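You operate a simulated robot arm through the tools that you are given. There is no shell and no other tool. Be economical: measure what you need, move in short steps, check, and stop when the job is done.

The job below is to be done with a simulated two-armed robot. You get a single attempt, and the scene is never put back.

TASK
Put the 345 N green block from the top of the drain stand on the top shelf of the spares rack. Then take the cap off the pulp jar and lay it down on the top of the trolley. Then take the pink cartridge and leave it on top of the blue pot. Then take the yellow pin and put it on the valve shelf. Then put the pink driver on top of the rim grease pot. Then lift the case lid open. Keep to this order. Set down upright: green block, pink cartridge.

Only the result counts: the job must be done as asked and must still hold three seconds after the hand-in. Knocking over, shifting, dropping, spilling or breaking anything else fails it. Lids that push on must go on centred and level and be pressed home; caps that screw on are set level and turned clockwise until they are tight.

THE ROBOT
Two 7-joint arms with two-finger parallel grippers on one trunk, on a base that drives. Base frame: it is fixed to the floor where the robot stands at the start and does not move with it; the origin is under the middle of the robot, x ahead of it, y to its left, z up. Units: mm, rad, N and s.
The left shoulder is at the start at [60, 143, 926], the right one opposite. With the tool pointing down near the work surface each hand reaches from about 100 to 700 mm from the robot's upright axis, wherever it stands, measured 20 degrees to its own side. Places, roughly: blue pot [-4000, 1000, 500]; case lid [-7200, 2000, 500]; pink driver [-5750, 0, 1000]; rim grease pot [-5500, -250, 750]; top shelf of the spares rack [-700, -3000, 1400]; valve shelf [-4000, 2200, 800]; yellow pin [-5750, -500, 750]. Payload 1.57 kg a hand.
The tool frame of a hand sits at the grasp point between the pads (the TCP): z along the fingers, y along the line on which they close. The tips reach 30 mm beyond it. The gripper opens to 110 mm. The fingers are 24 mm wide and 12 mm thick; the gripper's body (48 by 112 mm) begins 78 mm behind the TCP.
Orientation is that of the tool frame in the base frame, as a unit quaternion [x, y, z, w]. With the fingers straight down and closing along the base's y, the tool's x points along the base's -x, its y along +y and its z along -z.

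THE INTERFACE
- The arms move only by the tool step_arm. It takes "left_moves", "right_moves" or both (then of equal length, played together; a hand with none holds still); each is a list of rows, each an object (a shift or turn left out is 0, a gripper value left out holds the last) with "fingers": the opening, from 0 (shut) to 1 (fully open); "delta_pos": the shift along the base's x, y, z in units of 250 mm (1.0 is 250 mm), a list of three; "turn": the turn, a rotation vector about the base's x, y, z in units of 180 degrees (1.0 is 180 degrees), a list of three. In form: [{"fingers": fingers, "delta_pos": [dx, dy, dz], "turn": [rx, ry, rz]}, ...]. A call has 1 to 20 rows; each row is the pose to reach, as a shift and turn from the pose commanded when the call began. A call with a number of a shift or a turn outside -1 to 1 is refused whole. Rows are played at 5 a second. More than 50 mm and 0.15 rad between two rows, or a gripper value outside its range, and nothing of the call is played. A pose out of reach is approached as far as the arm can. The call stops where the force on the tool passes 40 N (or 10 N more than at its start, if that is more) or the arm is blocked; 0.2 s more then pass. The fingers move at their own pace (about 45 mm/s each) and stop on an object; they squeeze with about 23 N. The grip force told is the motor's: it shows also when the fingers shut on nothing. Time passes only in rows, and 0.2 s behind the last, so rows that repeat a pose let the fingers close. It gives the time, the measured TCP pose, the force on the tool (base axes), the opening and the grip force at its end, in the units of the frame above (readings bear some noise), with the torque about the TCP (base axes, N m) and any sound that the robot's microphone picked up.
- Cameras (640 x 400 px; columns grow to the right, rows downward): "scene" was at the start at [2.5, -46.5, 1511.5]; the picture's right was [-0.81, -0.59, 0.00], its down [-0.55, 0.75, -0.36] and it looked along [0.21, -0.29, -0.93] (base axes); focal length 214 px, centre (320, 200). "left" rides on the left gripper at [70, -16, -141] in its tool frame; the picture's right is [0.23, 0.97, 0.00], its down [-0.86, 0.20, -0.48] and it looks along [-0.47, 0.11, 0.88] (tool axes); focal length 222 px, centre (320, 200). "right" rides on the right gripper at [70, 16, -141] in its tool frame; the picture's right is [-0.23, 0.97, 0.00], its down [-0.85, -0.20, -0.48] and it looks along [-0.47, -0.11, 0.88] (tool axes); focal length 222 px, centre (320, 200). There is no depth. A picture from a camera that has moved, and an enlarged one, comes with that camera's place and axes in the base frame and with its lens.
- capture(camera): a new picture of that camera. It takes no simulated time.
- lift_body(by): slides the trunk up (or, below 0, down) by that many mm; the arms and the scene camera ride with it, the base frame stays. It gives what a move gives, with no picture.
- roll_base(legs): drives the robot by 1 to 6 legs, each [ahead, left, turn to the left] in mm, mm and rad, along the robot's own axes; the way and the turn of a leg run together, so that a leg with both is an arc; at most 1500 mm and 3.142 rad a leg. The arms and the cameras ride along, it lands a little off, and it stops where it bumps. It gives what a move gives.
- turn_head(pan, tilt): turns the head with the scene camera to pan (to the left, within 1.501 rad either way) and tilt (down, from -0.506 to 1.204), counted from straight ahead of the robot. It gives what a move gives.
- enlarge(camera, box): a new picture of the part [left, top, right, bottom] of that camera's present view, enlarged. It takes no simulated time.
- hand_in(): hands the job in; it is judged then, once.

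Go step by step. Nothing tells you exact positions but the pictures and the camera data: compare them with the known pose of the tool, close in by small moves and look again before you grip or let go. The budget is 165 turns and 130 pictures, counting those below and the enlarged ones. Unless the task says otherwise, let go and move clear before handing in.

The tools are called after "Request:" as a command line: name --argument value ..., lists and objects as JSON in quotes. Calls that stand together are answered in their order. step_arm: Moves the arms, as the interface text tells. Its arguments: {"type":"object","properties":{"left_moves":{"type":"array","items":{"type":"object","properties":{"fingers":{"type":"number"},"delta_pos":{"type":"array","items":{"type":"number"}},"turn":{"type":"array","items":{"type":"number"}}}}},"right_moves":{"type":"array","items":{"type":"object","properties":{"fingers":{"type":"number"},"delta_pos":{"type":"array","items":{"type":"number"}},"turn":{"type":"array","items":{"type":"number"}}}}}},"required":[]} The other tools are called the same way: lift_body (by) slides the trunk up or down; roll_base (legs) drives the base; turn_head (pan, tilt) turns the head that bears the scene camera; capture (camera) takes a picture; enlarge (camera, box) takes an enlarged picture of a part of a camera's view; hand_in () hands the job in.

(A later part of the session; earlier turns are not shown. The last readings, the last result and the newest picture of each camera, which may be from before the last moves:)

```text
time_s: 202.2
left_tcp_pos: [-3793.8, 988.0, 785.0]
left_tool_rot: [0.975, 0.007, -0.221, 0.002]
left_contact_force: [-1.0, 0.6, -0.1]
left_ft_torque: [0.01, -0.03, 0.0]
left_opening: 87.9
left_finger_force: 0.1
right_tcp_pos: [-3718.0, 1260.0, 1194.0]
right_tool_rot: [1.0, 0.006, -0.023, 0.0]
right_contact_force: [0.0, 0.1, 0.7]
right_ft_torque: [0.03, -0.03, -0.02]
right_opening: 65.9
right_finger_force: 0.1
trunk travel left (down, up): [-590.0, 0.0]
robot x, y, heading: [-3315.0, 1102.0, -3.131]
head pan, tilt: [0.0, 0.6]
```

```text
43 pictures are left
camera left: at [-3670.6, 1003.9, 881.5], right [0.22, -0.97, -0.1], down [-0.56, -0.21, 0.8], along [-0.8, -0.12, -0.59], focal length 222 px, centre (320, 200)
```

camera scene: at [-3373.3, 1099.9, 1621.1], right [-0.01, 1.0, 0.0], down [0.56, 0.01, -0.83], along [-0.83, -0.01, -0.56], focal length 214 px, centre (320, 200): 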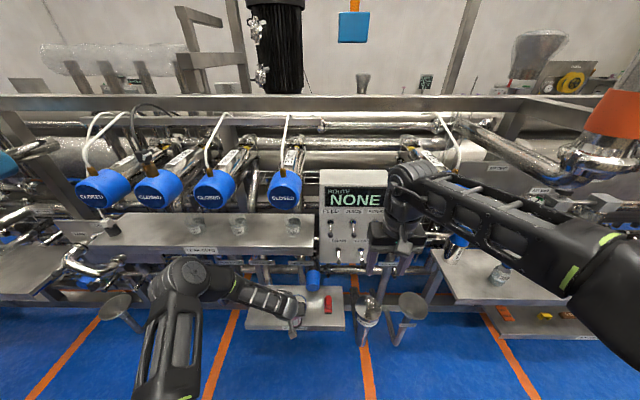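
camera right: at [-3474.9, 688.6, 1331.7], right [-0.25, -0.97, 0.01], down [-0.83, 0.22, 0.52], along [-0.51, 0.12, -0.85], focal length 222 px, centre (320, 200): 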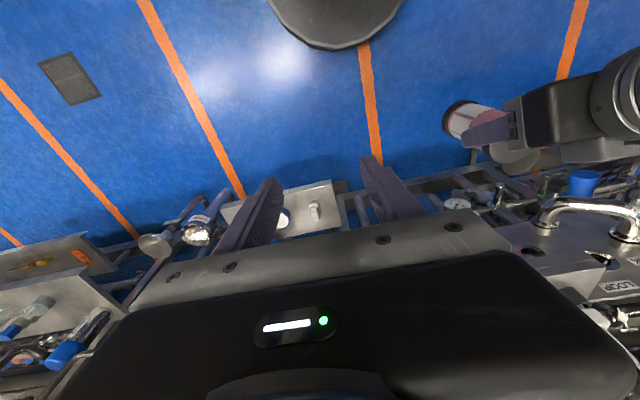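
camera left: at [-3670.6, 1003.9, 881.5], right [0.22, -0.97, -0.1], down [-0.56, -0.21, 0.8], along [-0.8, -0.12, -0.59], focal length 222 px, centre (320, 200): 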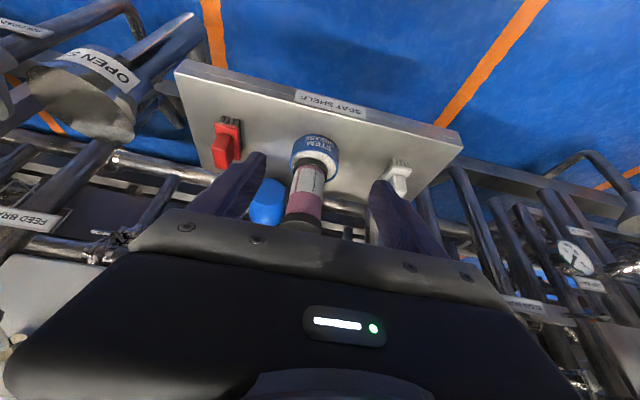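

Cartridge stands on the pot. Next the yellow pin near (−5750, −500): I'll back off, raise the hand, and go round the south end of the skid.

Request:
roll_base --legs '[[-180, 0, 0]]'

Request:
step_arm --left_moves '[{"delta_pos": [0, 0, 0.18], "turn": [0, -0.03, 0]}, {"delta_pos": [0, 0, 0.36], "turn": [0, -0.06, 0]}, {"delta_pos": [0, 0, 0.54], "turn": [0, -0.09, 0]}, {"delta_pos": [0.03, 0, 0.7], "turn": [0, -0.12, 0]}, {"delta_pos": [0.1, 0, 0.86], "turn": [0, -0.139, 0]}, {"delta_pos": [0.2, 0, 1.0], "turn": [0, -0.139, 0]}, {"delta_pos": [0.2, 0, 1.0], "turn": [0, -0.139, 0]}]'

Request:
roll_base --legs '[[0, 0, 1.56], [1500, 0, 0], [1500, 0, 0], [300, 0, 0], [0, 0, -1.571], [1200, 0, 0]]'

Request:
turn_head --pan -0.6 --tilt 0.3

Request:
capture --camera "scene"

```text
time_s: 203.7
left_tcp_pos: [-3617.0, 988.2, 785.3]
left_tool_rot: [0.975, 0.008, -0.22, 0.002]
left_contact_force: [0.8, 0.9, -0.4]
left_ft_torque: [0.05, 0.04, 0.0]
left_opening: 88.1
left_finger_force: 0.1
right_tcp_pos: [-3539.0, 1262.4, 1193.8]
right_tool_rot: [1.0, 0.007, -0.024, 0.0]
right_contact_force: [0.3, 0.5, -0.6]
right_ft_torque: [0.02, 0.03, 0.0]
right_opening: 66.0
right_finger_force: 0.1
trunk travel left (down, up): [-590.0, 0.0]
robot x, y, heading: [-3134.7, 1104.9, -3.127]
head pan, tilt: [0.0, 0.6]
```

```text
time_s: 205.2
left_tcp_pos: [-3568.0, 990.0, 1035.1]
left_tool_rot: [1.0, 0.007, -0.004, 0.004]
left_contact_force: [-0.3, 0.3, 0.4]
left_ft_torque: [0.02, -0.01, -0.02]
left_opening: 87.9
left_finger_force: 0.1
right_tcp_pos: [-3541.3, 1261.4, 1192.5]
right_tool_rot: [1.0, 0.008, -0.024, 0.0]
right_contact_force: [-0.2, 0.1, 0.2]
right_ft_torque: [-0.01, -0.01, 0.0]
right_opening: 66.0
right_finger_force: 0.0
trunk travel left (down, up): [-590.0, 0.0]
robot x, y, heading: [-3135.6, 1106.9, -3.121]
head pan, tilt: [0.0, 0.6]
```

```text
time_s: 234.6
left_tcp_pos: [-4864.2, -2212.8, 1034.3]
left_tool_rot: [1.0, -0.025, -0.003, 0.004]
left_contact_force: [0.0, -0.1, -0.5]
left_ft_torque: [0.0, -0.04, -0.01]
left_opening: 88.1
left_finger_force: 0.1
right_tcp_pos: [-4818.5, -1942.8, 1192.8]
right_tool_rot: [0.999, -0.024, -0.024, -0.002]
right_contact_force: [-1.3, -0.3, 0.3]
right_ft_torque: [0.0, 0.0, 0.0]
right_opening: 66.0
right_finger_force: 0.1
trunk travel left (down, up): [-590.0, 0.0]
robot x, y, heading: [-4427.8, -2126.9, 3.099]
head pan, tilt: [0.0, 0.6]
```

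```text
time_s: 235.6
left_tcp_pos: [-4863.2, -2212.1, 1033.9]
left_tool_rot: [1.0, -0.024, -0.003, 0.004]
left_contact_force: [0.1, 0.4, 0.8]
left_ft_torque: [-0.04, 0.02, 0.0]
left_opening: 88.1
left_finger_force: 0.0
right_tcp_pos: [-4818.2, -1944.1, 1192.6]
right_tool_rot: [0.999, -0.024, -0.025, -0.001]
right_contact_force: [0.2, 0.2, -1.4]
right_ft_torque: [0.03, 0.01, -0.01]
right_opening: 65.8
right_finger_force: 0.0
trunk travel left (down, up): [-590.0, 0.0]
robot x, y, heading: [-4422.0, -2126.9, 3.096]
head pan, tilt: [-0.6, 0.3]
```

```text
42 pictures are left
camera scene: at [-4470.3, -2071.4, 1648.5], right [0.6, 0.8, 0.0], down [0.24, -0.18, -0.96], along [-0.76, 0.58, -0.3], focal length 214 px, centre (320, 200)
```

scene: 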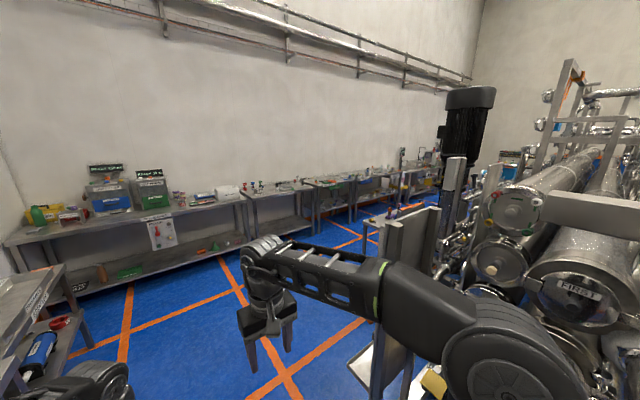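

Benches line the west wall; the pin/driver stand is at the skid's west side. Driving round to face it from the west.

Request:
roll_base --legs '[[1500, 0, 0], [550, 0, 0.045], [0, 0, -1.571], [1500, 0, 0], [100, 0, 0], [0, 0, -1.571]]'

Request:
turn_head --pan 0.1 --tilt 0.5

Request:
capture --camera "scene"

```text
time_s: 261.3
left_tcp_pos: [-6036.2, -371.9, 1034.5]
left_tool_rot: [0.005, 1.0, 0.002, 0.004]
left_contact_force: [-0.6, -0.4, 0.0]
left_ft_torque: [0.04, 0.06, 0.01]
left_opening: 88.2
left_finger_force: 0.1
right_tcp_pos: [-6071.3, -641.9, 1193.6]
right_tool_rot: [0.003, 1.0, -0.002, 0.025]
right_contact_force: [-0.5, -0.5, -0.4]
right_ft_torque: [0.0, 0.0, -0.02]
right_opening: 66.2
right_finger_force: 0.0
trunk travel left (down, up): [-590.0, 0.0]
robot x, y, heading: [-6472.8, -480.4, -0.006]
head pan, tilt: [-0.6, 0.3]
```

```text
time_s: 262.3
left_tcp_pos: [-6037.7, -370.8, 1034.6]
left_tool_rot: [0.005, 1.0, 0.004, 0.004]
left_contact_force: [-0.4, 0.2, 0.1]
left_ft_torque: [-0.01, -0.02, 0.01]
left_opening: 88.1
left_finger_force: 0.1
right_tcp_pos: [-6071.5, -641.1, 1192.2]
right_tool_rot: [0.003, 1.0, -0.001, 0.025]
right_contact_force: [0.6, 0.6, 0.2]
right_ft_torque: [0.0, 0.02, 0.02]
right_opening: 66.0
right_finger_force: 0.0
trunk travel left (down, up): [-590.0, 0.0]
robot x, y, heading: [-6471.9, -480.3, -0.006]
head pan, tilt: [0.099, 0.499]
```

```text
41 pictures are left
camera scene: at [-6411.2, -469.3, 1630.2], right [0.09, -1.0, 0.0], down [-0.48, -0.04, -0.88], along [0.87, 0.08, -0.48], focal length 214 px, centre (320, 200)
```

scene: 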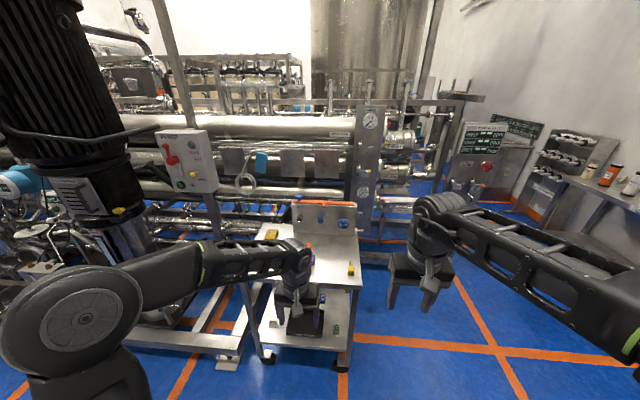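

Request:
enlarge --camera "scene" --box '[230, 180, 400, 350]'

Request:
capture --camera "left"

```text
2.35 times, centred on (315, 265) of scene
camera zoom: at [-6411.2, -469.3, 1630.2], right [0.09, -1.0, 0.0], down [-0.48, -0.04, -0.88], along [0.87, 0.08, -0.48], focal length 505 px, centre (332, 47)
```

zoom: 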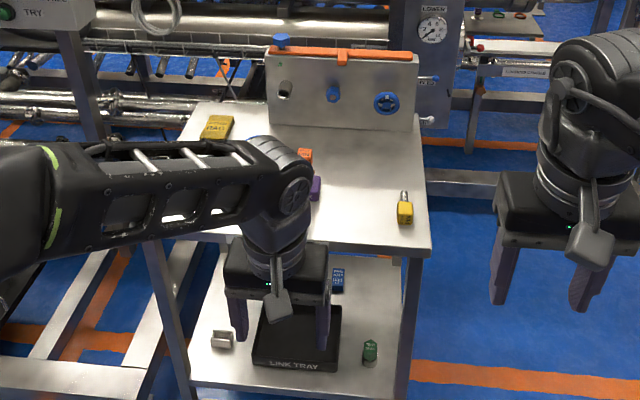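

```text
39 pictures are left
camera left: at [-6107.1, -388.9, 1174.1], right [-0.22, 0.98, 0.01], down [0.85, 0.19, 0.49], along [0.47, 0.11, -0.87], focal length 222 px, centre (320, 200)
```

left: 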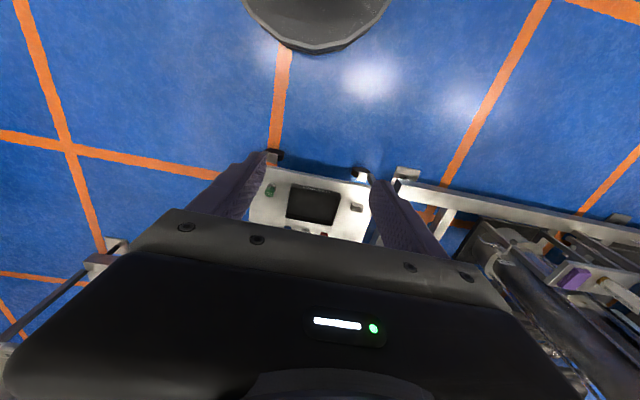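

The stand's table holds a yellow pin at its right-front. Driving 180 mm closer to measure it with the right-hand camera.

Request:
roll_base --legs '[[180, 0, 0.006]]'

Request:
capture --camera "right"

Request:
enlarge --camera "scene" --box '[220, 180, 420, 360]'

```text
time_s: 263.8
left_tcp_pos: [-5856.2, -367.6, 1034.2]
left_tool_rot: [0.001, 1.0, 0.004, 0.003]
left_contact_force: [0.0, -0.3, 0.5]
left_ft_torque: [0.01, 0.0, 0.0]
left_opening: 88.0
left_finger_force: 0.0
right_tcp_pos: [-5887.6, -638.9, 1193.2]
right_tool_rot: [-0.001, 1.0, -0.001, 0.023]
right_contact_force: [0.5, 0.4, -0.7]
right_ft_torque: [0.03, 0.06, 0.0]
right_opening: 66.0
right_finger_force: 0.0
trunk travel left (down, up): [-590.0, 0.0]
robot x, y, heading: [-6292.7, -474.8, 0.003]
head pan, tilt: [0.099, 0.499]
```

```text
38 pictures are left
camera right: at [-5964.8, -622.4, 1331.4], right [0.23, 0.97, 0.01], down [0.83, -0.2, 0.52], along [0.51, -0.11, -0.85], focal length 222 px, centre (320, 200)
```

right: 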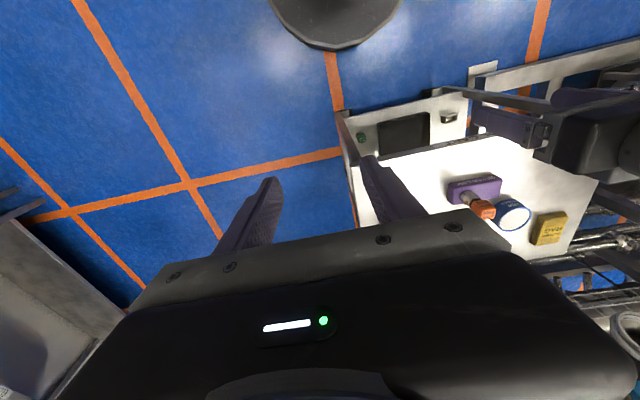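

```text
2.22 times, centred on (320, 270) of scene
camera zoom: at [-6229.2, -469.0, 1630.1], right [0.1, -0.99, 0.0], down [-0.48, -0.05, -0.88], along [0.87, 0.09, -0.48], focal length 477 px, centre (320, 44)
```

zoom: 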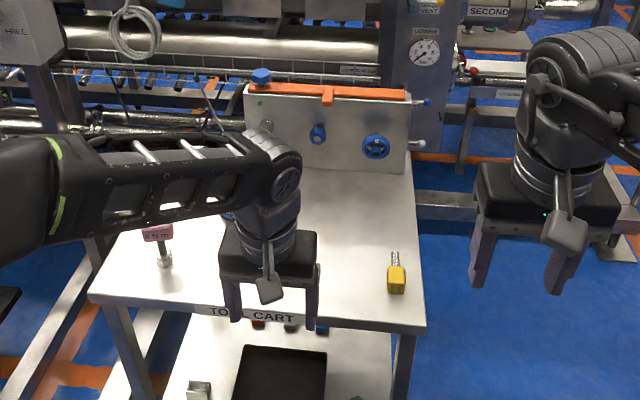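

Yellow pin located near (−5701, −545, 885) on the tool cart. Moving the right hand above it.

Request:
step_arm --right_moves '[{"delta_pos": [0.1, 0.053, -0.12], "fingers": 0.8}, {"delta_pos": [0.2, 0.106, -0.24], "fingers": 0.8}, {"delta_pos": [0.3, 0.16, -0.36], "fingers": 0.8}, {"delta_pos": [0.4, 0.21, -0.48], "fingers": 0.8}, {"delta_pos": [0.5, 0.26, -0.6], "fingers": 0.8}, {"delta_pos": [0.6, 0.316, -0.7], "fingers": 0.8}, {"delta_pos": [0.6, 0.316, -0.7], "fingers": 0.8}]'

Request:
capture --camera "right"

```text
time_s: 265.4
left_tcp_pos: [-5858.5, -367.9, 1034.3]
left_tool_rot: [0.0, 1.0, 0.003, 0.005]
left_contact_force: [-0.6, 0.4, -0.6]
left_ft_torque: [0.01, -0.01, 0.01]
left_opening: 87.7
left_finger_force: 0.2
right_tcp_pos: [-5737.4, -557.1, 1017.7]
right_tool_rot: [-0.001, 1.0, -0.001, 0.025]
right_contact_force: [1.0, 0.4, -0.2]
right_ft_torque: [0.01, 0.04, -0.01]
right_opening: 88.0
right_finger_force: 0.1
trunk travel left (down, up): [-590.0, 0.0]
robot x, y, heading: [-6290.1, -479.7, -0.001]
head pan, tilt: [0.099, 0.499]
```

```text
36 pictures are left
camera right: at [-5814.3, -541.6, 1156.2], right [0.23, 0.97, 0.01], down [0.83, -0.2, 0.52], along [0.51, -0.11, -0.85], focal length 222 px, centre (320, 200)
```

right: 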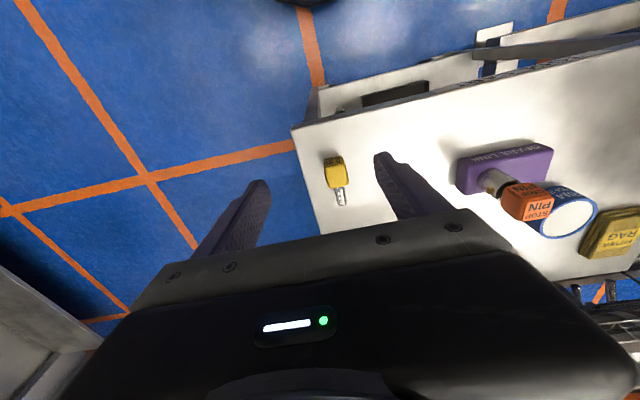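

Request:
enlarge --camera "right" --box '[280, 130, 400, 230]'

```text
4.00 times, centred on (340, 180) of right
camera zoom: at [-5814.3, -541.6, 1156.2], right [0.23, 0.97, 0.01], down [0.83, -0.2, 0.52], along [0.51, -0.11, -0.85], focal length 888 px, centre (240, 280)
```

zoom: 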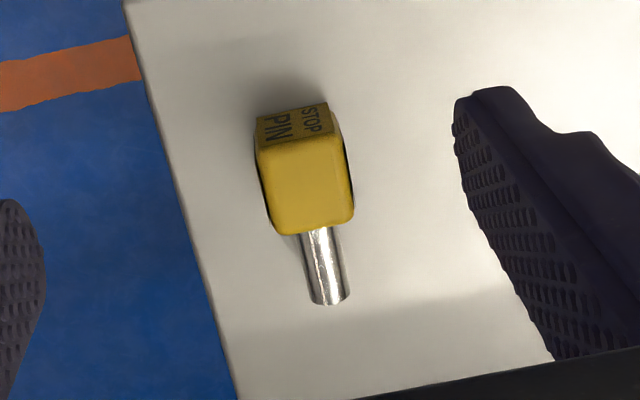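

Request:
step_arm --right_moves '[{"delta_pos": [0.1, 0.02, -0.12], "fingers": 0.6}, {"delta_pos": [0.19, 0.044, -0.24], "fingers": 0.6}, {"delta_pos": [0.19, 0.044, -0.37], "fingers": 0.6}, {"delta_pos": [0.19, 0.044, -0.37], "fingers": 0.6}]'

Request:
enlarge --camera "right" --box '[220, 100, 420, 240]'

```text
time_s: 266.4
left_tcp_pos: [-5857.5, -367.6, 1034.1]
left_tool_rot: [0.0, 1.0, 0.004, 0.003]
left_contact_force: [0.7, 0.0, 0.7]
left_ft_torque: [0.03, -0.03, 0.0]
left_opening: 87.9
left_finger_force: 0.0
right_tcp_pos: [-5690.9, -547.0, 922.6]
right_tool_rot: [0.0, 1.0, -0.001, 0.025]
right_contact_force: [0.1, -0.2, 0.0]
right_ft_torque: [0.01, 0.01, 0.03]
right_opening: 65.9
right_finger_force: 0.0
trunk travel left (down, up): [-590.0, 0.0]
robot x, y, heading: [-6288.8, -477.7, 0.003]
head pan, tilt: [0.099, 0.499]
```

```text
2.86 times, centred on (320, 170) of right
camera zoom: at [-5767.5, -530.9, 1061.0], right [0.22, 0.97, 0.01], down [0.83, -0.2, 0.52], along [0.51, -0.11, -0.85], focal length 635 px, centre (320, 286)
```

zoom: 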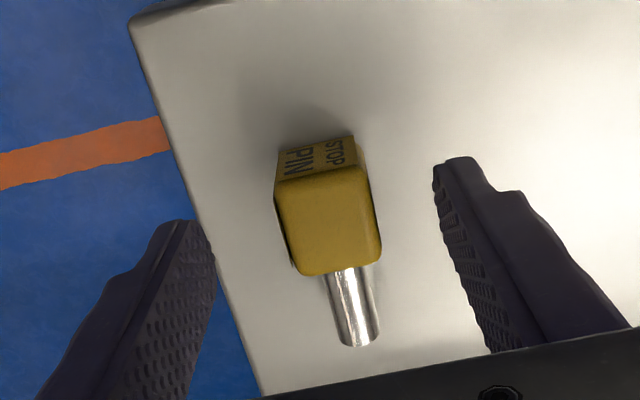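

Request:
step_arm --right_moves '[{"delta_pos": [0.034, 0.003, -0.07]}, {"delta_pos": [0.034, 0.003, -0.12]}, {"delta_pos": [0.034, 0.003, -0.132]}, {"delta_pos": [0.034, 0.003, -0.132], "fingers": 0.1}, {"delta_pos": [0.034, 0.003, -0.132], "fingers": 0.1}, {"delta_pos": [0.034, 0.003, -0.132], "fingers": 0.1}, {"delta_pos": [0.034, 0.003, -0.132], "fingers": 0.1}]'

Request:
enlarge --camera "right" --box '[220, 100, 420, 240]'

```text
time_s: 268.0
left_tcp_pos: [-5857.3, -367.9, 1035.0]
left_tool_rot: [0.0, 1.0, 0.003, 0.004]
left_contact_force: [-0.4, -0.1, -0.1]
left_ft_torque: [0.03, -0.01, -0.06]
left_opening: 88.1
left_finger_force: 0.0
right_tcp_pos: [-5682.9, -547.0, 893.4]
right_tool_rot: [-0.002, 1.0, -0.001, 0.025]
right_contact_force: [0.9, 0.8, -0.6]
right_ft_torque: [-0.01, 0.0, 0.02]
right_opening: 29.4
right_finger_force: 22.7
trunk travel left (down, up): [-590.0, 0.0]
robot x, y, heading: [-6289.3, -478.0, -0.003]
head pan, tilt: [0.099, 0.499]
```

```text
2.86 times, centred on (320, 170) of right
camera zoom: at [-5760.1, -531.6, 1031.2], right [0.23, 0.97, 0.01], down [0.83, -0.2, 0.52], along [0.51, -0.11, -0.85], focal length 635 px, centre (320, 286)
```

zoom: 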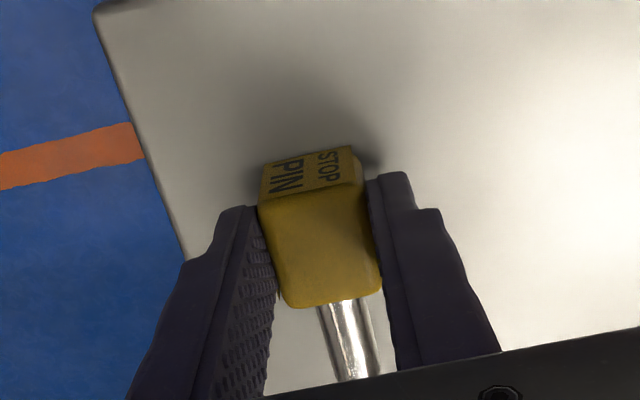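

Pin gripped. Lifting it and retracting for the drive to the valve shelf.

Request:
step_arm --right_moves '[{"delta_pos": [0, 0, 0.02], "fingers": 0.0}, {"delta_pos": [0, 0, 0.06], "fingers": 0.0}, {"delta_pos": [0, 0, 0.14], "fingers": 0.0}, {"delta_pos": [0, 0, 0.26], "fingers": 0.0}, {"delta_pos": [0, 0, 0.4], "fingers": 0.0}, {"delta_pos": [-0.1, 0, 0.55], "fingers": 0.0}, {"delta_pos": [-0.2, -0.02, 0.7], "fingers": 0.0}, {"delta_pos": [-0.34, -0.04, 0.8], "fingers": 0.0}, {"delta_pos": [-0.5, -0.06, 0.85], "fingers": 0.0}, {"delta_pos": [-0.65, -0.08, 0.9], "fingers": 0.0}, {"delta_pos": [-0.65, -0.08, 0.9], "fingers": 0.0}]'

Request:
roll_base --legs '[[-170, 0, 0], [0, 0, -1.571], [1500, 0, 0], [120, 0, 0], [0, 0, 1.571], [1500, 0, 0]]'

```text
time_s: 270.4
left_tcp_pos: [-5856.6, -366.9, 1033.7]
left_tool_rot: [0.001, 1.0, 0.003, 0.003]
left_contact_force: [1.5, 0.0, -0.2]
left_ft_torque: [-0.01, 0.01, 0.0]
left_opening: 88.1
left_finger_force: 0.0
right_tcp_pos: [-5846.0, -564.1, 1117.5]
right_tool_rot: [-0.001, 1.0, 0.0, 0.023]
right_contact_force: [0.8, 0.0, 0.2]
right_ft_torque: [-0.01, 0.03, 0.01]
right_opening: 28.9
right_finger_force: 23.0
trunk travel left (down, up): [-590.0, 0.0]
robot x, y, heading: [-6291.4, -476.7, 0.006]
head pan, tilt: [0.099, 0.499]
```

```text
time_s: 294.5
left_tcp_pos: [-4571.4, -1886.8, 1033.7]
left_tool_rot: [-0.026, 1.0, 0.004, 0.003]
left_contact_force: [0.0, -0.2, 0.2]
left_ft_torque: [0.01, 0.01, 0.03]
left_opening: 87.9
left_finger_force: 0.0
right_tcp_pos: [-4550.3, -2083.9, 1118.4]
right_tool_rot: [-0.026, 0.999, -0.001, 0.024]
right_contact_force: [-0.3, 0.8, -0.9]
right_ft_torque: [0.01, 0.04, -0.02]
right_opening: 29.0
right_finger_force: 22.6
trunk travel left (down, up): [-590.0, 0.0]
robot x, y, heading: [-5001.0, -2018.0, 0.049]
head pan, tilt: [0.099, 0.499]
```

Request:
roll_base --legs '[[600, -110, -0.049], [1150, 0, 0], [0, 0, 1.571], [1500, 0, 0], [1500, 0, 0], [600, 0, 0]]'

Request:
turn_head --pan 0.5 --tilt 0.45

Request:
capture --camera "scene"

```text
time_s: 324.3
left_tcp_pos: [-3339.6, 1944.5, 1034.1]
left_tool_rot: [-0.702, 0.712, 0.005, -0.001]
left_contact_force: [-0.3, -0.2, 0.2]
left_ft_torque: [0.01, -0.02, 0.01]
left_opening: 88.0
left_finger_force: 0.0
right_tcp_pos: [-3144.2, 1952.9, 1118.1]
right_tool_rot: [-0.702, 0.712, 0.016, 0.017]
right_contact_force: [0.7, -0.4, -0.5]
right_ft_torque: [0.01, -0.02, 0.02]
right_opening: 28.6
right_finger_force: 23.4
trunk travel left (down, up): [-590.0, 0.0]
robot x, y, heading: [-3237.1, 1508.1, 1.552]
head pan, tilt: [0.099, 0.499]
```

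```text
time_s: 325.2
left_tcp_pos: [-3340.1, 1944.8, 1034.1]
left_tool_rot: [-0.702, 0.713, 0.005, 0.0]
left_contact_force: [-0.5, -0.2, -0.4]
left_ft_torque: [0.02, 0.0, 0.01]
left_opening: 87.9
left_finger_force: 0.1
right_tcp_pos: [-3142.8, 1952.0, 1118.1]
right_tool_rot: [-0.702, 0.712, 0.017, 0.018]
right_contact_force: [-0.2, -0.2, -1.5]
right_ft_torque: [-0.04, -0.01, -0.02]
right_opening: 28.9
right_finger_force: 23.4
trunk travel left (down, up): [-590.0, 0.0]
robot x, y, heading: [-3234.8, 1508.9, 1.558]
head pan, tilt: [0.499, 0.45]
```

```text
32 pictures are left
camera scene: at [-3282.0, 1559.3, 1634.6], right [0.89, 0.47, 0.0], down [0.2, -0.39, -0.9], along [-0.42, 0.8, -0.44], focal length 214 px, centre (320, 200)
```

scene: 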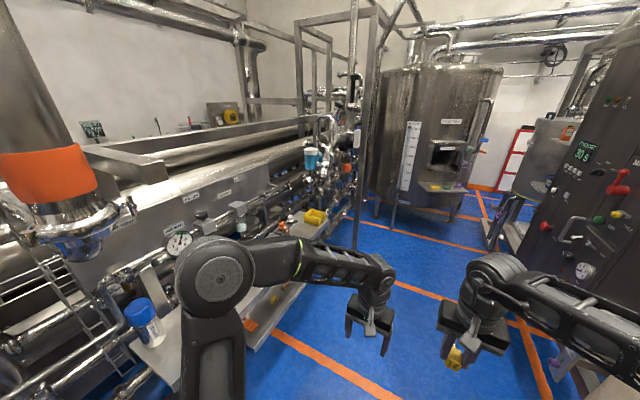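

Request:
roll_base --legs '[[640, 0, 0.013], [0, 0, 1.571]]'

Request:
turn_head --pan 0.0 --tilt 0.7

Request:
capture --camera "scene"

```text
time_s: 332.6
left_tcp_pos: [-3665.9, 2049.6, 1032.9]
left_tool_rot: [1.0, -0.006, -0.003, 0.003]
left_contact_force: [0.2, -0.8, 0.9]
left_ft_torque: [-0.03, 0.0, 0.02]
left_opening: 88.1
left_finger_force: 0.1
right_tcp_pos: [-3673.5, 2248.3, 1117.9]
right_tool_rot: [1.0, -0.005, -0.024, -0.002]
right_contact_force: [-0.1, 0.5, 0.2]
right_ft_torque: [0.02, -0.01, 0.01]
right_opening: 28.9
right_finger_force: 22.8
trunk travel left (down, up): [-590.0, 0.0]
robot x, y, heading: [-3230.2, 2156.4, 3.132]
head pan, tilt: [0.499, 0.45]
```

```text
time_s: 333.5
left_tcp_pos: [-3665.2, 2049.8, 1034.3]
left_tool_rot: [1.0, -0.006, -0.004, 0.003]
left_contact_force: [-0.7, 0.5, -0.7]
left_ft_torque: [0.0, 0.03, 0.04]
left_opening: 87.8
left_finger_force: 0.2
right_tcp_pos: [-3674.3, 2246.6, 1117.7]
right_tool_rot: [1.0, -0.006, -0.024, -0.001]
right_contact_force: [0.3, -0.1, -1.2]
right_ft_torque: [0.01, -0.02, -0.01]
right_opening: 29.1
right_finger_force: 22.9
trunk travel left (down, up): [-590.0, 0.0]
robot x, y, heading: [-3227.2, 2155.6, 3.127]
head pan, tilt: [0.0, 0.7]
```

```text
31 pictures are left
camera scene: at [-3285.7, 2152.8, 1612.5], right [0.01, 1.0, 0.0], down [0.64, -0.01, -0.77], along [-0.77, 0.01, -0.64], focal length 214 px, centre (320, 200)
```

scene: 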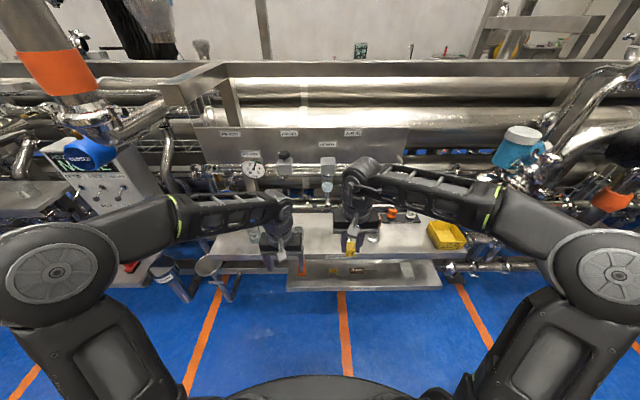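

Request:
enlarge --camera "scene" --box '[200, 190, 480, 300]'

Request:
capture --camera "right"

```text
2.29 times, centred on (340, 245) of scene
camera zoom: at [-3285.7, 2152.8, 1612.5], right [0.01, 1.0, 0.0], down [0.64, -0.01, -0.77], along [-0.77, 0.01, -0.64], focal length 490 px, centre (274, 97)
```

zoom: 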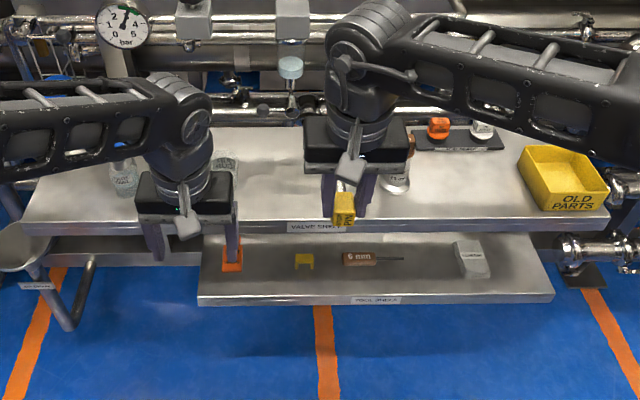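

```text
29 pictures are left
camera right: at [-3597.9, 2229.6, 1256.6], right [-0.24, -0.97, 0.01], down [-0.83, 0.21, 0.52], along [-0.51, 0.12, -0.85], focal length 222 px, centre (320, 200)
```

right: 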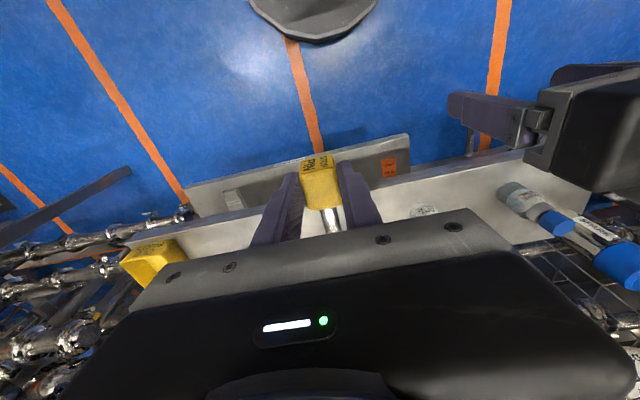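

Valve shelf surface is z≈811, front edge x≈−3855, free between the jars at y≈2230. Driving 130 mm closer and bringing the pin over.

Request:
roll_base --legs '[[130, 0, 0.012]]'

Request:
step_arm --right_moves '[{"delta_pos": [-0.06, -0.01, -0.14]}, {"delta_pos": [-0.12, -0.02, -0.28]}, {"delta_pos": [-0.18, -0.03, -0.42]}, {"delta_pos": [-0.25, -0.04, -0.54]}, {"delta_pos": [-0.35, -0.05, -0.66]}, {"delta_pos": [-0.44, -0.06, -0.78]}, {"delta_pos": [-0.44, -0.06, -0.88]}, {"delta_pos": [-0.44, -0.06, -0.88]}]'

Request:
capture --camera "right"

```text
time_s: 334.8
left_tcp_pos: [-3791.3, 2045.5, 1032.8]
left_tool_rot: [1.0, 0.0, -0.004, 0.003]
left_contact_force: [-0.1, 0.7, 0.9]
left_ft_torque: [0.01, -0.04, -0.02]
left_opening: 87.9
left_finger_force: 0.2
right_tcp_pos: [-3803.5, 2243.3, 1116.0]
right_tool_rot: [1.0, 0.0, -0.024, -0.001]
right_contact_force: [-1.0, 0.0, -0.3]
right_ft_torque: [0.01, -0.07, 0.0]
right_opening: 29.1
right_finger_force: 22.7
trunk travel left (down, up): [-590.0, 0.0]
robot x, y, heading: [-3354.2, 2153.9, -3.14]
head pan, tilt: [0.0, 0.7]
```

```text
time_s: 336.6
left_tcp_pos: [-3791.4, 2045.4, 1035.0]
left_tool_rot: [1.0, 0.0, -0.003, 0.003]
left_contact_force: [0.8, 0.1, 0.2]
left_ft_torque: [-0.01, 0.0, -0.01]
left_opening: 87.8
left_finger_force: 0.0
right_tcp_pos: [-3911.9, 2226.3, 897.1]
right_tool_rot: [1.0, 0.0, -0.024, 0.0]
right_contact_force: [0.1, -0.3, -0.2]
right_ft_torque: [0.02, 0.02, 0.0]
right_opening: 28.9
right_finger_force: 22.6
trunk travel left (down, up): [-590.0, 0.0]
robot x, y, heading: [-3359.1, 2153.6, -3.136]
head pan, tilt: [0.0, 0.7]
```

```text
28 pictures are left
camera right: at [-3835.9, 2209.6, 1036.3], right [-0.23, -0.97, 0.01], down [-0.83, 0.2, 0.52], along [-0.51, 0.11, -0.85], focal length 222 px, centre (320, 200)
```

right: 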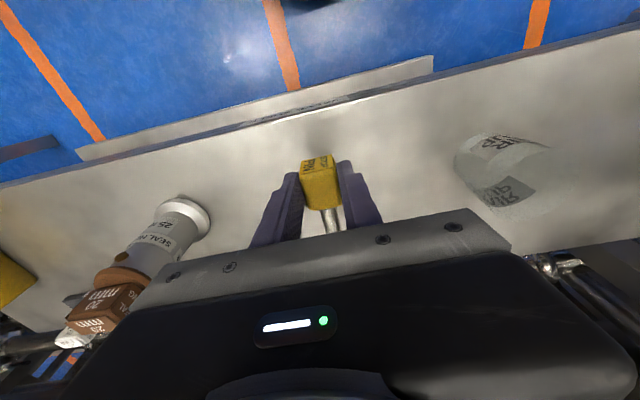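

Request:
step_arm --right_moves '[{"delta_pos": [0, 0, -0.07]}, {"delta_pos": [0, 0, -0.13]}, {"delta_pos": [0, 0, -0.142]}, {"delta_pos": [0, 0, -0.152]}, {"delta_pos": [0, 0, -0.162]}, {"delta_pos": [0, 0, -0.172]}]'

```text
time_s: 338.0
left_tcp_pos: [-3789.9, 2046.8, 1033.6]
left_tool_rot: [1.0, -0.001, -0.003, 0.003]
left_contact_force: [1.1, 0.0, -0.5]
left_ft_torque: [0.02, 0.02, 0.0]
left_opening: 87.9
left_finger_force: 0.1
right_tcp_pos: [-3910.7, 2228.0, 854.7]
right_tool_rot: [1.0, 0.001, -0.024, 0.0]
right_contact_force: [-0.1, 0.1, 0.0]
right_ft_torque: [-0.03, -0.01, 0.04]
right_opening: 29.1
right_finger_force: 23.3
trunk travel left (down, up): [-590.0, 0.0]
robot x, y, heading: [-3354.8, 2152.8, -3.136]
head pan, tilt: [0.0, 0.7]
```

Request:
step_arm --right_moves '[{"delta_pos": [0, 0, -0.01]}, {"delta_pos": [0, 0, -0.02]}, {"delta_pos": [0, 0, -0.03]}, {"delta_pos": [0, 0, -0.04]}, {"delta_pos": [0, 0, -0.05]}, {"delta_pos": [0, 0, -0.06]}]'

```text
time_s: 339.4
left_tcp_pos: [-3788.7, 2046.5, 1034.8]
left_tool_rot: [1.0, -0.001, -0.005, 0.003]
left_contact_force: [-0.6, -0.4, 0.2]
left_ft_torque: [-0.03, -0.01, 0.0]
left_opening: 88.1
left_finger_force: 0.1
right_tcp_pos: [-3911.0, 2227.1, 841.2]
right_tool_rot: [1.0, 0.0, -0.025, -0.001]
right_contact_force: [2.4, 2.1, 10.4]
right_ft_torque: [0.09, -0.09, 0.0]
right_opening: 28.9
right_finger_force: 22.7
trunk travel left (down, up): [-590.0, 0.0]
robot x, y, heading: [-3356.3, 2154.6, -3.142]
head pan, tilt: [0.0, 0.7]
```

Contact made. Releasing the pin and lifting off.

Request:
step_arm --right_moves '[{"delta_pos": [0, 0, 0.004]}, {"delta_pos": [0, 0, 0.004], "fingers": 0.5}, {"delta_pos": [0, 0, 0.004], "fingers": 0.5}, {"delta_pos": [0, 0, 0.02], "fingers": 0.5}, {"delta_pos": [0, 0, 0.15], "fingers": 0.5}, {"delta_pos": [0.05, 0, 0.32], "fingers": 0.5}, {"delta_pos": [0.12, 0, 0.5], "fingers": 0.5}, {"delta_pos": [0.22, 0, 0.66], "fingers": 0.5}, {"delta_pos": [0.36, 0, 0.8], "fingers": 0.5}, {"delta_pos": [0.48, 0, 0.95], "fingers": 0.5}, {"delta_pos": [0.48, 0, 0.95], "fingers": 0.5}]'

Request:
capture --camera "right"

```text
time_s: 341.8
left_tcp_pos: [-3790.2, 2046.6, 1033.9]
left_tool_rot: [1.0, 0.0, -0.003, 0.004]
left_contact_force: [0.1, 0.0, 0.0]
left_ft_torque: [-0.03, 0.0, 0.02]
left_opening: 87.8
left_finger_force: 0.0
right_tcp_pos: [-3792.4, 2231.5, 1076.2]
right_tool_rot: [1.0, 0.0, -0.023, -0.001]
right_contact_force: [-0.4, -0.3, 0.4]
right_ft_torque: [0.03, -0.01, -0.01]
right_opening: 55.1
right_finger_force: 0.1
trunk travel left (down, up): [-590.0, 0.0]
robot x, y, heading: [-3357.5, 2154.8, -3.141]
head pan, tilt: [0.0, 0.7]
```

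```text
27 pictures are left
camera right: at [-3716.1, 2214.7, 1214.5], right [-0.23, -0.97, 0.01], down [-0.83, 0.2, 0.52], along [-0.51, 0.11, -0.85], focal length 222 px, centre (320, 200)
```

right: 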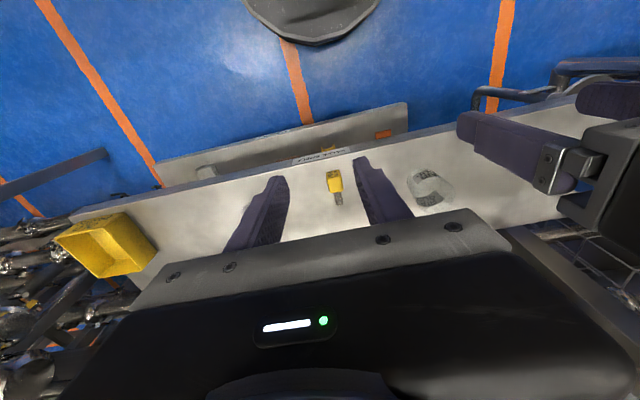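

Pin lies on the valve shelf. Now back round to the tool cart for the pink driver.

Request:
roll_base --legs '[[-150, 0, 0], [0, 0, 1.571], [1500, 0, 0], [1500, 0, 0], [1280, 0, 0], [0, 0, -1.571]]'

```text
time_s: 370.8
left_tcp_pos: [-3674.6, -2198.8, 1035.0]
left_tool_rot: [1.0, -0.001, -0.003, 0.004]
left_contact_force: [0.2, -0.5, -0.9]
left_ft_torque: [-0.02, 0.02, -0.01]
left_opening: 88.0
left_finger_force: 0.0
right_tcp_pos: [-3675.2, -2014.3, 1075.2]
right_tool_rot: [1.0, 0.0, -0.025, -0.001]
right_contact_force: [0.5, -1.2, -0.2]
right_ft_torque: [0.0, 0.02, -0.01]
right_opening: 55.0
right_finger_force: 0.1
trunk travel left (down, up): [-590.0, 0.0]
robot x, y, heading: [-3240.1, -2089.9, -3.142]
head pan, tilt: [0.0, 0.7]
```

Request:
roll_base --legs '[[1500, 0, 0], [1500, 0, 0], [230, 0, 0], [0, 0, -1.571], [1500, 0, 0], [300, 0, 0]]'

Request:
turn_head --pan -1.2 --tilt 0.5

Request:
capture --camera "scene"

```text
time_s: 398.7
left_tcp_pos: [-6508.9, 134.5, 1033.0]
left_tool_rot: [-0.697, 0.717, 0.005, 0.0]
left_contact_force: [-1.3, -0.4, -0.4]
left_ft_torque: [-0.04, 0.02, 0.01]
left_opening: 88.0
left_finger_force: 0.1
right_tcp_pos: [-6324.8, 131.6, 1076.3]
right_tool_rot: [-0.698, 0.716, 0.015, 0.018]
right_contact_force: [-0.5, 0.2, -1.3]
right_ft_torque: [-0.03, -0.01, 0.02]
right_opening: 55.1
right_finger_force: 0.1
trunk travel left (down, up): [-590.0, 0.0]
robot x, y, heading: [-6412.2, -301.9, 1.542]
head pan, tilt: [0.0, 0.7]
```

```text
time_s: 400.1
left_tcp_pos: [-6510.0, 134.1, 1034.0]
left_tool_rot: [-0.697, 0.717, 0.005, 0.0]
left_contact_force: [0.4, 0.4, -0.1]
left_ft_torque: [-0.04, 0.01, -0.02]
left_opening: 88.0
left_finger_force: 0.0
right_tcp_pos: [-6325.4, 131.3, 1076.1]
right_tool_rot: [-0.697, 0.717, 0.015, 0.018]
right_contact_force: [-0.1, -0.4, -0.1]
right_ft_torque: [0.04, -0.03, 0.02]
right_opening: 54.7
right_finger_force: 0.0
trunk travel left (down, up): [-590.0, 0.0]
robot x, y, heading: [-6413.4, -303.0, 1.549]
head pan, tilt: [-1.201, 0.499]
```

```text
26 pictures are left
camera scene: at [-6329.0, -303.2, 1630.2], right [0.34, -0.94, 0.0], down [-0.45, -0.16, -0.88], along [0.83, 0.3, -0.48], focal length 214 px, centre (320, 200)
```

scene: 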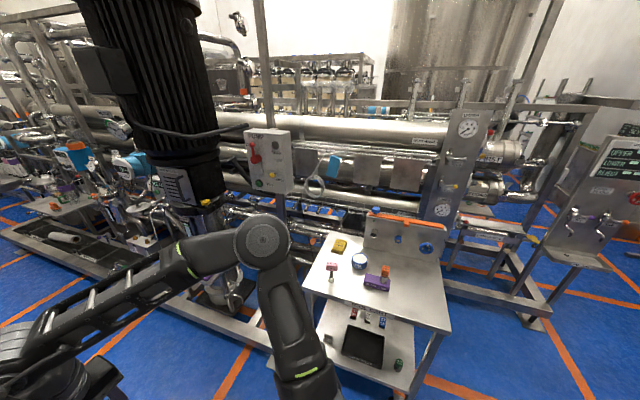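

Request:
enlarge --camera "scene" --box '[290, 200, 460, 330]'

```text
3.08 times, centred on (375, 265) of scene
camera zoom: at [-6329.0, -303.2, 1630.2], right [0.34, -0.94, 0.0], down [-0.45, -0.16, -0.88], along [0.83, 0.3, -0.48], focal length 660 px, centre (151, 0)
```

zoom: 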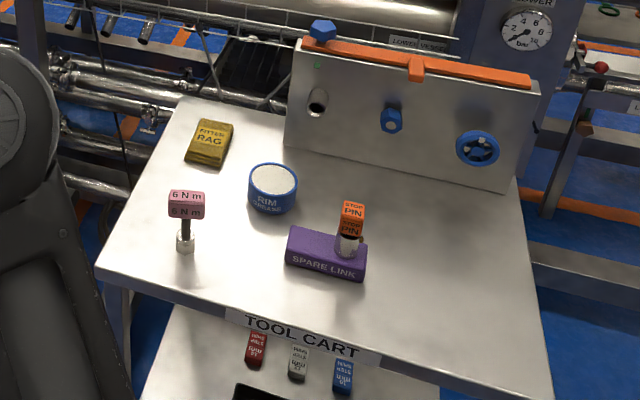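

Clear view: the pink driver stands upright at (−5686, −123), handle top z≈962; rim grease pot top at (−5539, −219, 890). Turning to face the cart and moving in.

Request:
roll_base --legs '[[0, 0, -1.549], [300, 60, 0]]'

Request:
capture --camera "left"

```text
time_s: 405.9
left_tcp_pos: [-5692.1, -119.7, 1034.5]
left_tool_rot: [-0.009, 1.0, 0.003, 0.003]
left_contact_force: [0.5, 0.1, 0.3]
left_ft_torque: [-0.04, 0.03, -0.01]
left_opening: 87.9
left_finger_force: 0.0
right_tcp_pos: [-5686.0, -305.0, 1076.1]
right_tool_rot: [-0.008, 1.0, -0.001, 0.024]
right_contact_force: [0.1, 0.1, 0.3]
right_ft_torque: [-0.02, 0.04, 0.01]
right_opening: 54.9
right_finger_force: 0.0
trunk travel left (down, up): [-590.0, 0.0]
robot x, y, heading: [-6124.1, -234.9, 0.017]
head pan, tilt: [-1.201, 0.499]
```

```text
24 pictures are left
camera left: at [-5761.6, -139.8, 1173.7], right [-0.24, 0.97, 0.01], down [0.85, 0.21, 0.49], along [0.47, 0.12, -0.87], focal length 222 px, centre (320, 200)
```

left: 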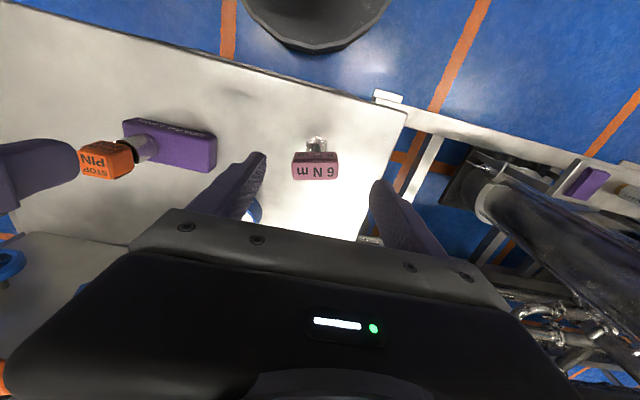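

Request:
step_arm --left_moves '[{"delta_pos": [0.02, -0.005, -0.04], "turn": [0, 0, 0.03]}, {"delta_pos": [0.04, -0.01, -0.1], "turn": [0, 0, 0.06]}, {"delta_pos": [0.045, -0.01, -0.2], "turn": [0, 0, 0.085]}, {"delta_pos": [0.045, -0.01, -0.29], "turn": [0, 0, 0.085]}, {"delta_pos": [0.045, -0.01, -0.29], "turn": [0, 0, 0.085]}]'

Request:
enlarge --camera "left" --box '[220, 100, 420, 240]'

```text
time_s: 407.1
left_tcp_pos: [-5680.6, -123.8, 962.1]
left_tool_rot: [-0.142, 0.99, 0.004, 0.003]
left_contact_force: [0.0, -0.3, -0.5]
left_ft_torque: [-0.03, 0.01, 0.01]
left_opening: 88.1
left_finger_force: 0.1
right_tcp_pos: [-5685.9, -305.9, 1076.3]
right_tool_rot: [-0.009, 1.0, -0.001, 0.025]
right_contact_force: [0.2, 0.4, -0.8]
right_ft_torque: [0.01, 0.0, 0.02]
right_opening: 54.9
right_finger_force: 0.0
trunk travel left (down, up): [-590.0, 0.0]
robot x, y, heading: [-6126.5, -234.1, 0.017]
head pan, tilt: [-1.201, 0.499]
```

```text
2.86 times, centred on (320, 170) of left
camera zoom: at [-5742.8, -161.0, 1101.9], right [-0.49, 0.87, 0.01], down [0.76, 0.43, 0.49], along [0.42, 0.24, -0.87], focal length 635 px, centre (320, 286)
```

zoom: 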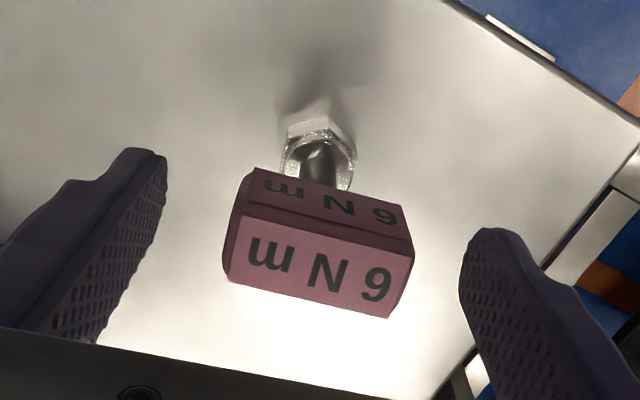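

Request:
step_arm --left_moves '[{"delta_pos": [0, 0, -0.03]}, {"delta_pos": [0, 0, -0.06]}, {"delta_pos": [0, 0, -0.06], "fingers": 0.2}, {"delta_pos": [0, 0, -0.06], "fingers": 0.2}, {"delta_pos": [0, 0, -0.06], "fingers": 0.2}, {"delta_pos": [0, 0, -0.06], "fingers": 0.2}, {"delta_pos": [0, 0, -0.06], "fingers": 0.2}]'

Request:
enlarge --camera "left" --box '[220, 100, 420, 240]'

```text
time_s: 408.6
left_tcp_pos: [-5679.1, -122.7, 947.0]
left_tool_rot: [-0.142, 0.99, 0.004, 0.003]
left_contact_force: [0.1, -0.6, -0.5]
left_ft_torque: [-0.02, 0.0, 0.01]
left_opening: 51.9
left_finger_force: 22.8
right_tcp_pos: [-5687.9, -305.7, 1077.1]
right_tool_rot: [-0.009, 1.0, -0.001, 0.025]
right_contact_force: [0.6, -0.3, 0.1]
right_ft_torque: [0.02, 0.01, -0.03]
right_opening: 55.0
right_finger_force: 0.1
trunk travel left (down, up): [-590.0, 0.0]
robot x, y, heading: [-6122.1, -239.1, 0.013]
head pan, tilt: [-1.201, 0.499]
```

```text
2.86 times, centred on (320, 170) of left
camera zoom: at [-5742.7, -160.6, 1087.3], right [-0.49, 0.87, 0.01], down [0.76, 0.43, 0.49], along [0.42, 0.24, -0.87], focal length 635 px, centre (320, 286)
```

zoom: 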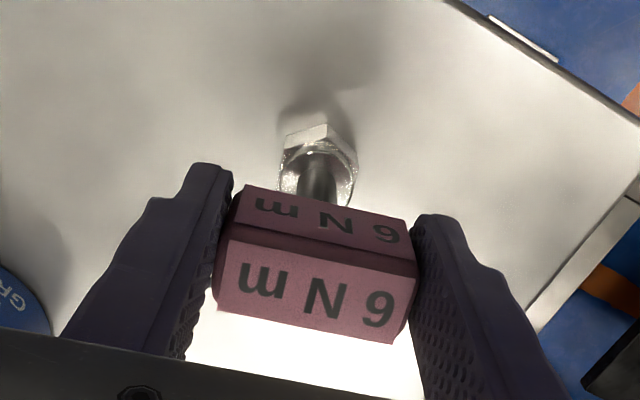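

Gripped. Lifting and moving over the grease pot.

Request:
step_arm --left_moves '[{"delta_pos": [0, 0, 0.02], "fingers": 0.2}, {"delta_pos": [0, 0, 0.06], "fingers": 0.2}, {"delta_pos": [0, 0, 0.14], "fingers": 0.2}, {"delta_pos": [0, 0, 0.24], "fingers": 0.2}, {"delta_pos": [0.1, -0.07, 0.26], "fingers": 0.2}, {"delta_pos": [0.22, -0.15, 0.26], "fingers": 0.2}, {"delta_pos": [0.34, -0.23, 0.26], "fingers": 0.2}, {"delta_pos": [0.46, -0.31, 0.26], "fingers": 0.2}, {"delta_pos": [0.555, -0.385, 0.26], "fingers": 0.2}, {"delta_pos": [0.555, -0.385, 0.26], "fingers": 0.2}]'

Request:
enlarge --camera "left" --box '[220, 60, 420, 240]'

```text
time_s: 410.9
left_tcp_pos: [-5541.1, -219.4, 1013.3]
left_tool_rot: [-0.142, 0.99, 0.004, 0.003]
left_contact_force: [-0.5, 0.6, -1.4]
left_ft_torque: [-0.03, 0.01, 0.0]
left_opening: 51.9
left_finger_force: 23.2
right_tcp_pos: [-5686.6, -304.9, 1077.3]
right_tool_rot: [-0.009, 1.0, 0.0, 0.024]
right_contact_force: [-0.4, -0.7, 0.3]
right_ft_torque: [0.01, 0.0, -0.02]
right_opening: 55.1
right_finger_force: 0.0
trunk travel left (down, up): [-590.0, 0.0]
robot x, y, heading: [-6122.8, -234.6, 0.021]
head pan, tilt: [-1.201, 0.499]
```

```text
2.22 times, centred on (320, 150) of left
camera zoom: at [-5604.5, -256.0, 1153.5], right [-0.49, 0.87, 0.01], down [0.76, 0.43, 0.49], along [0.42, 0.24, -0.87], focal length 494 px, centre (320, 311)
```

zoom: 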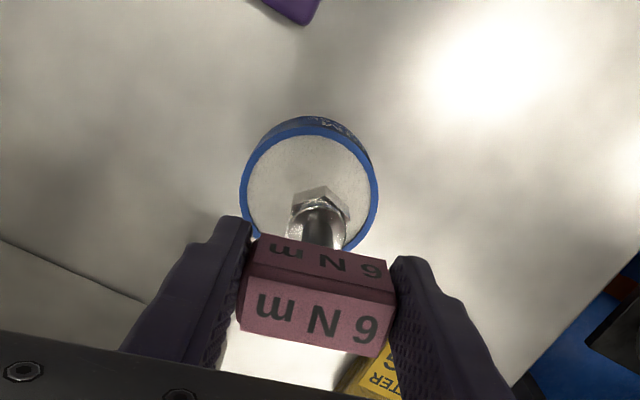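

Request:
step_arm --left_moves '[{"delta_pos": [0.004, -0.02, -0.06]}, {"delta_pos": [0.004, -0.02, -0.1]}, {"delta_pos": [0.004, -0.02, -0.11]}, {"delta_pos": [0.004, -0.02, -0.12]}, {"delta_pos": [0.004, -0.02, -0.13]}, {"delta_pos": [0.004, -0.02, -0.14]}]'

Request:
enlarge --camera "left" --box '[220, 60, 420, 240]'

```text
time_s: 412.2
left_tcp_pos: [-5542.2, -223.8, 976.2]
left_tool_rot: [-0.141, 0.99, 0.004, 0.006]
left_contact_force: [0.6, -2.5, 17.1]
left_ft_torque: [-0.33, -0.11, 0.02]
left_opening: 52.0
left_finger_force: 23.4
right_tcp_pos: [-5689.1, -305.9, 1077.0]
right_tool_rot: [-0.01, 1.0, -0.001, 0.025]
right_contact_force: [0.8, -1.1, -0.3]
right_ft_torque: [0.0, -0.02, -0.02]
right_opening: 54.7
right_finger_force: 0.0
trunk travel left (down, up): [-590.0, 0.0]
robot x, y, heading: [-6122.4, -232.9, 0.019]
head pan, tilt: [-1.201, 0.499]
```

```text
2.22 times, centred on (320, 150) of left
camera zoom: at [-5605.0, -261.9, 1117.4], right [-0.49, 0.87, 0.0], down [0.76, 0.43, 0.49], along [0.42, 0.24, -0.87], focal length 494 px, centre (320, 311)
```

zoom: 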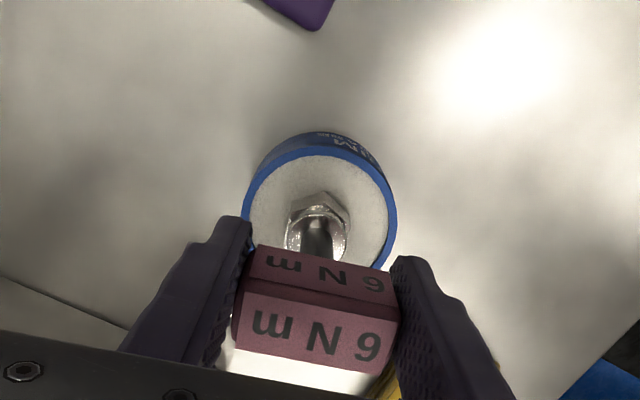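

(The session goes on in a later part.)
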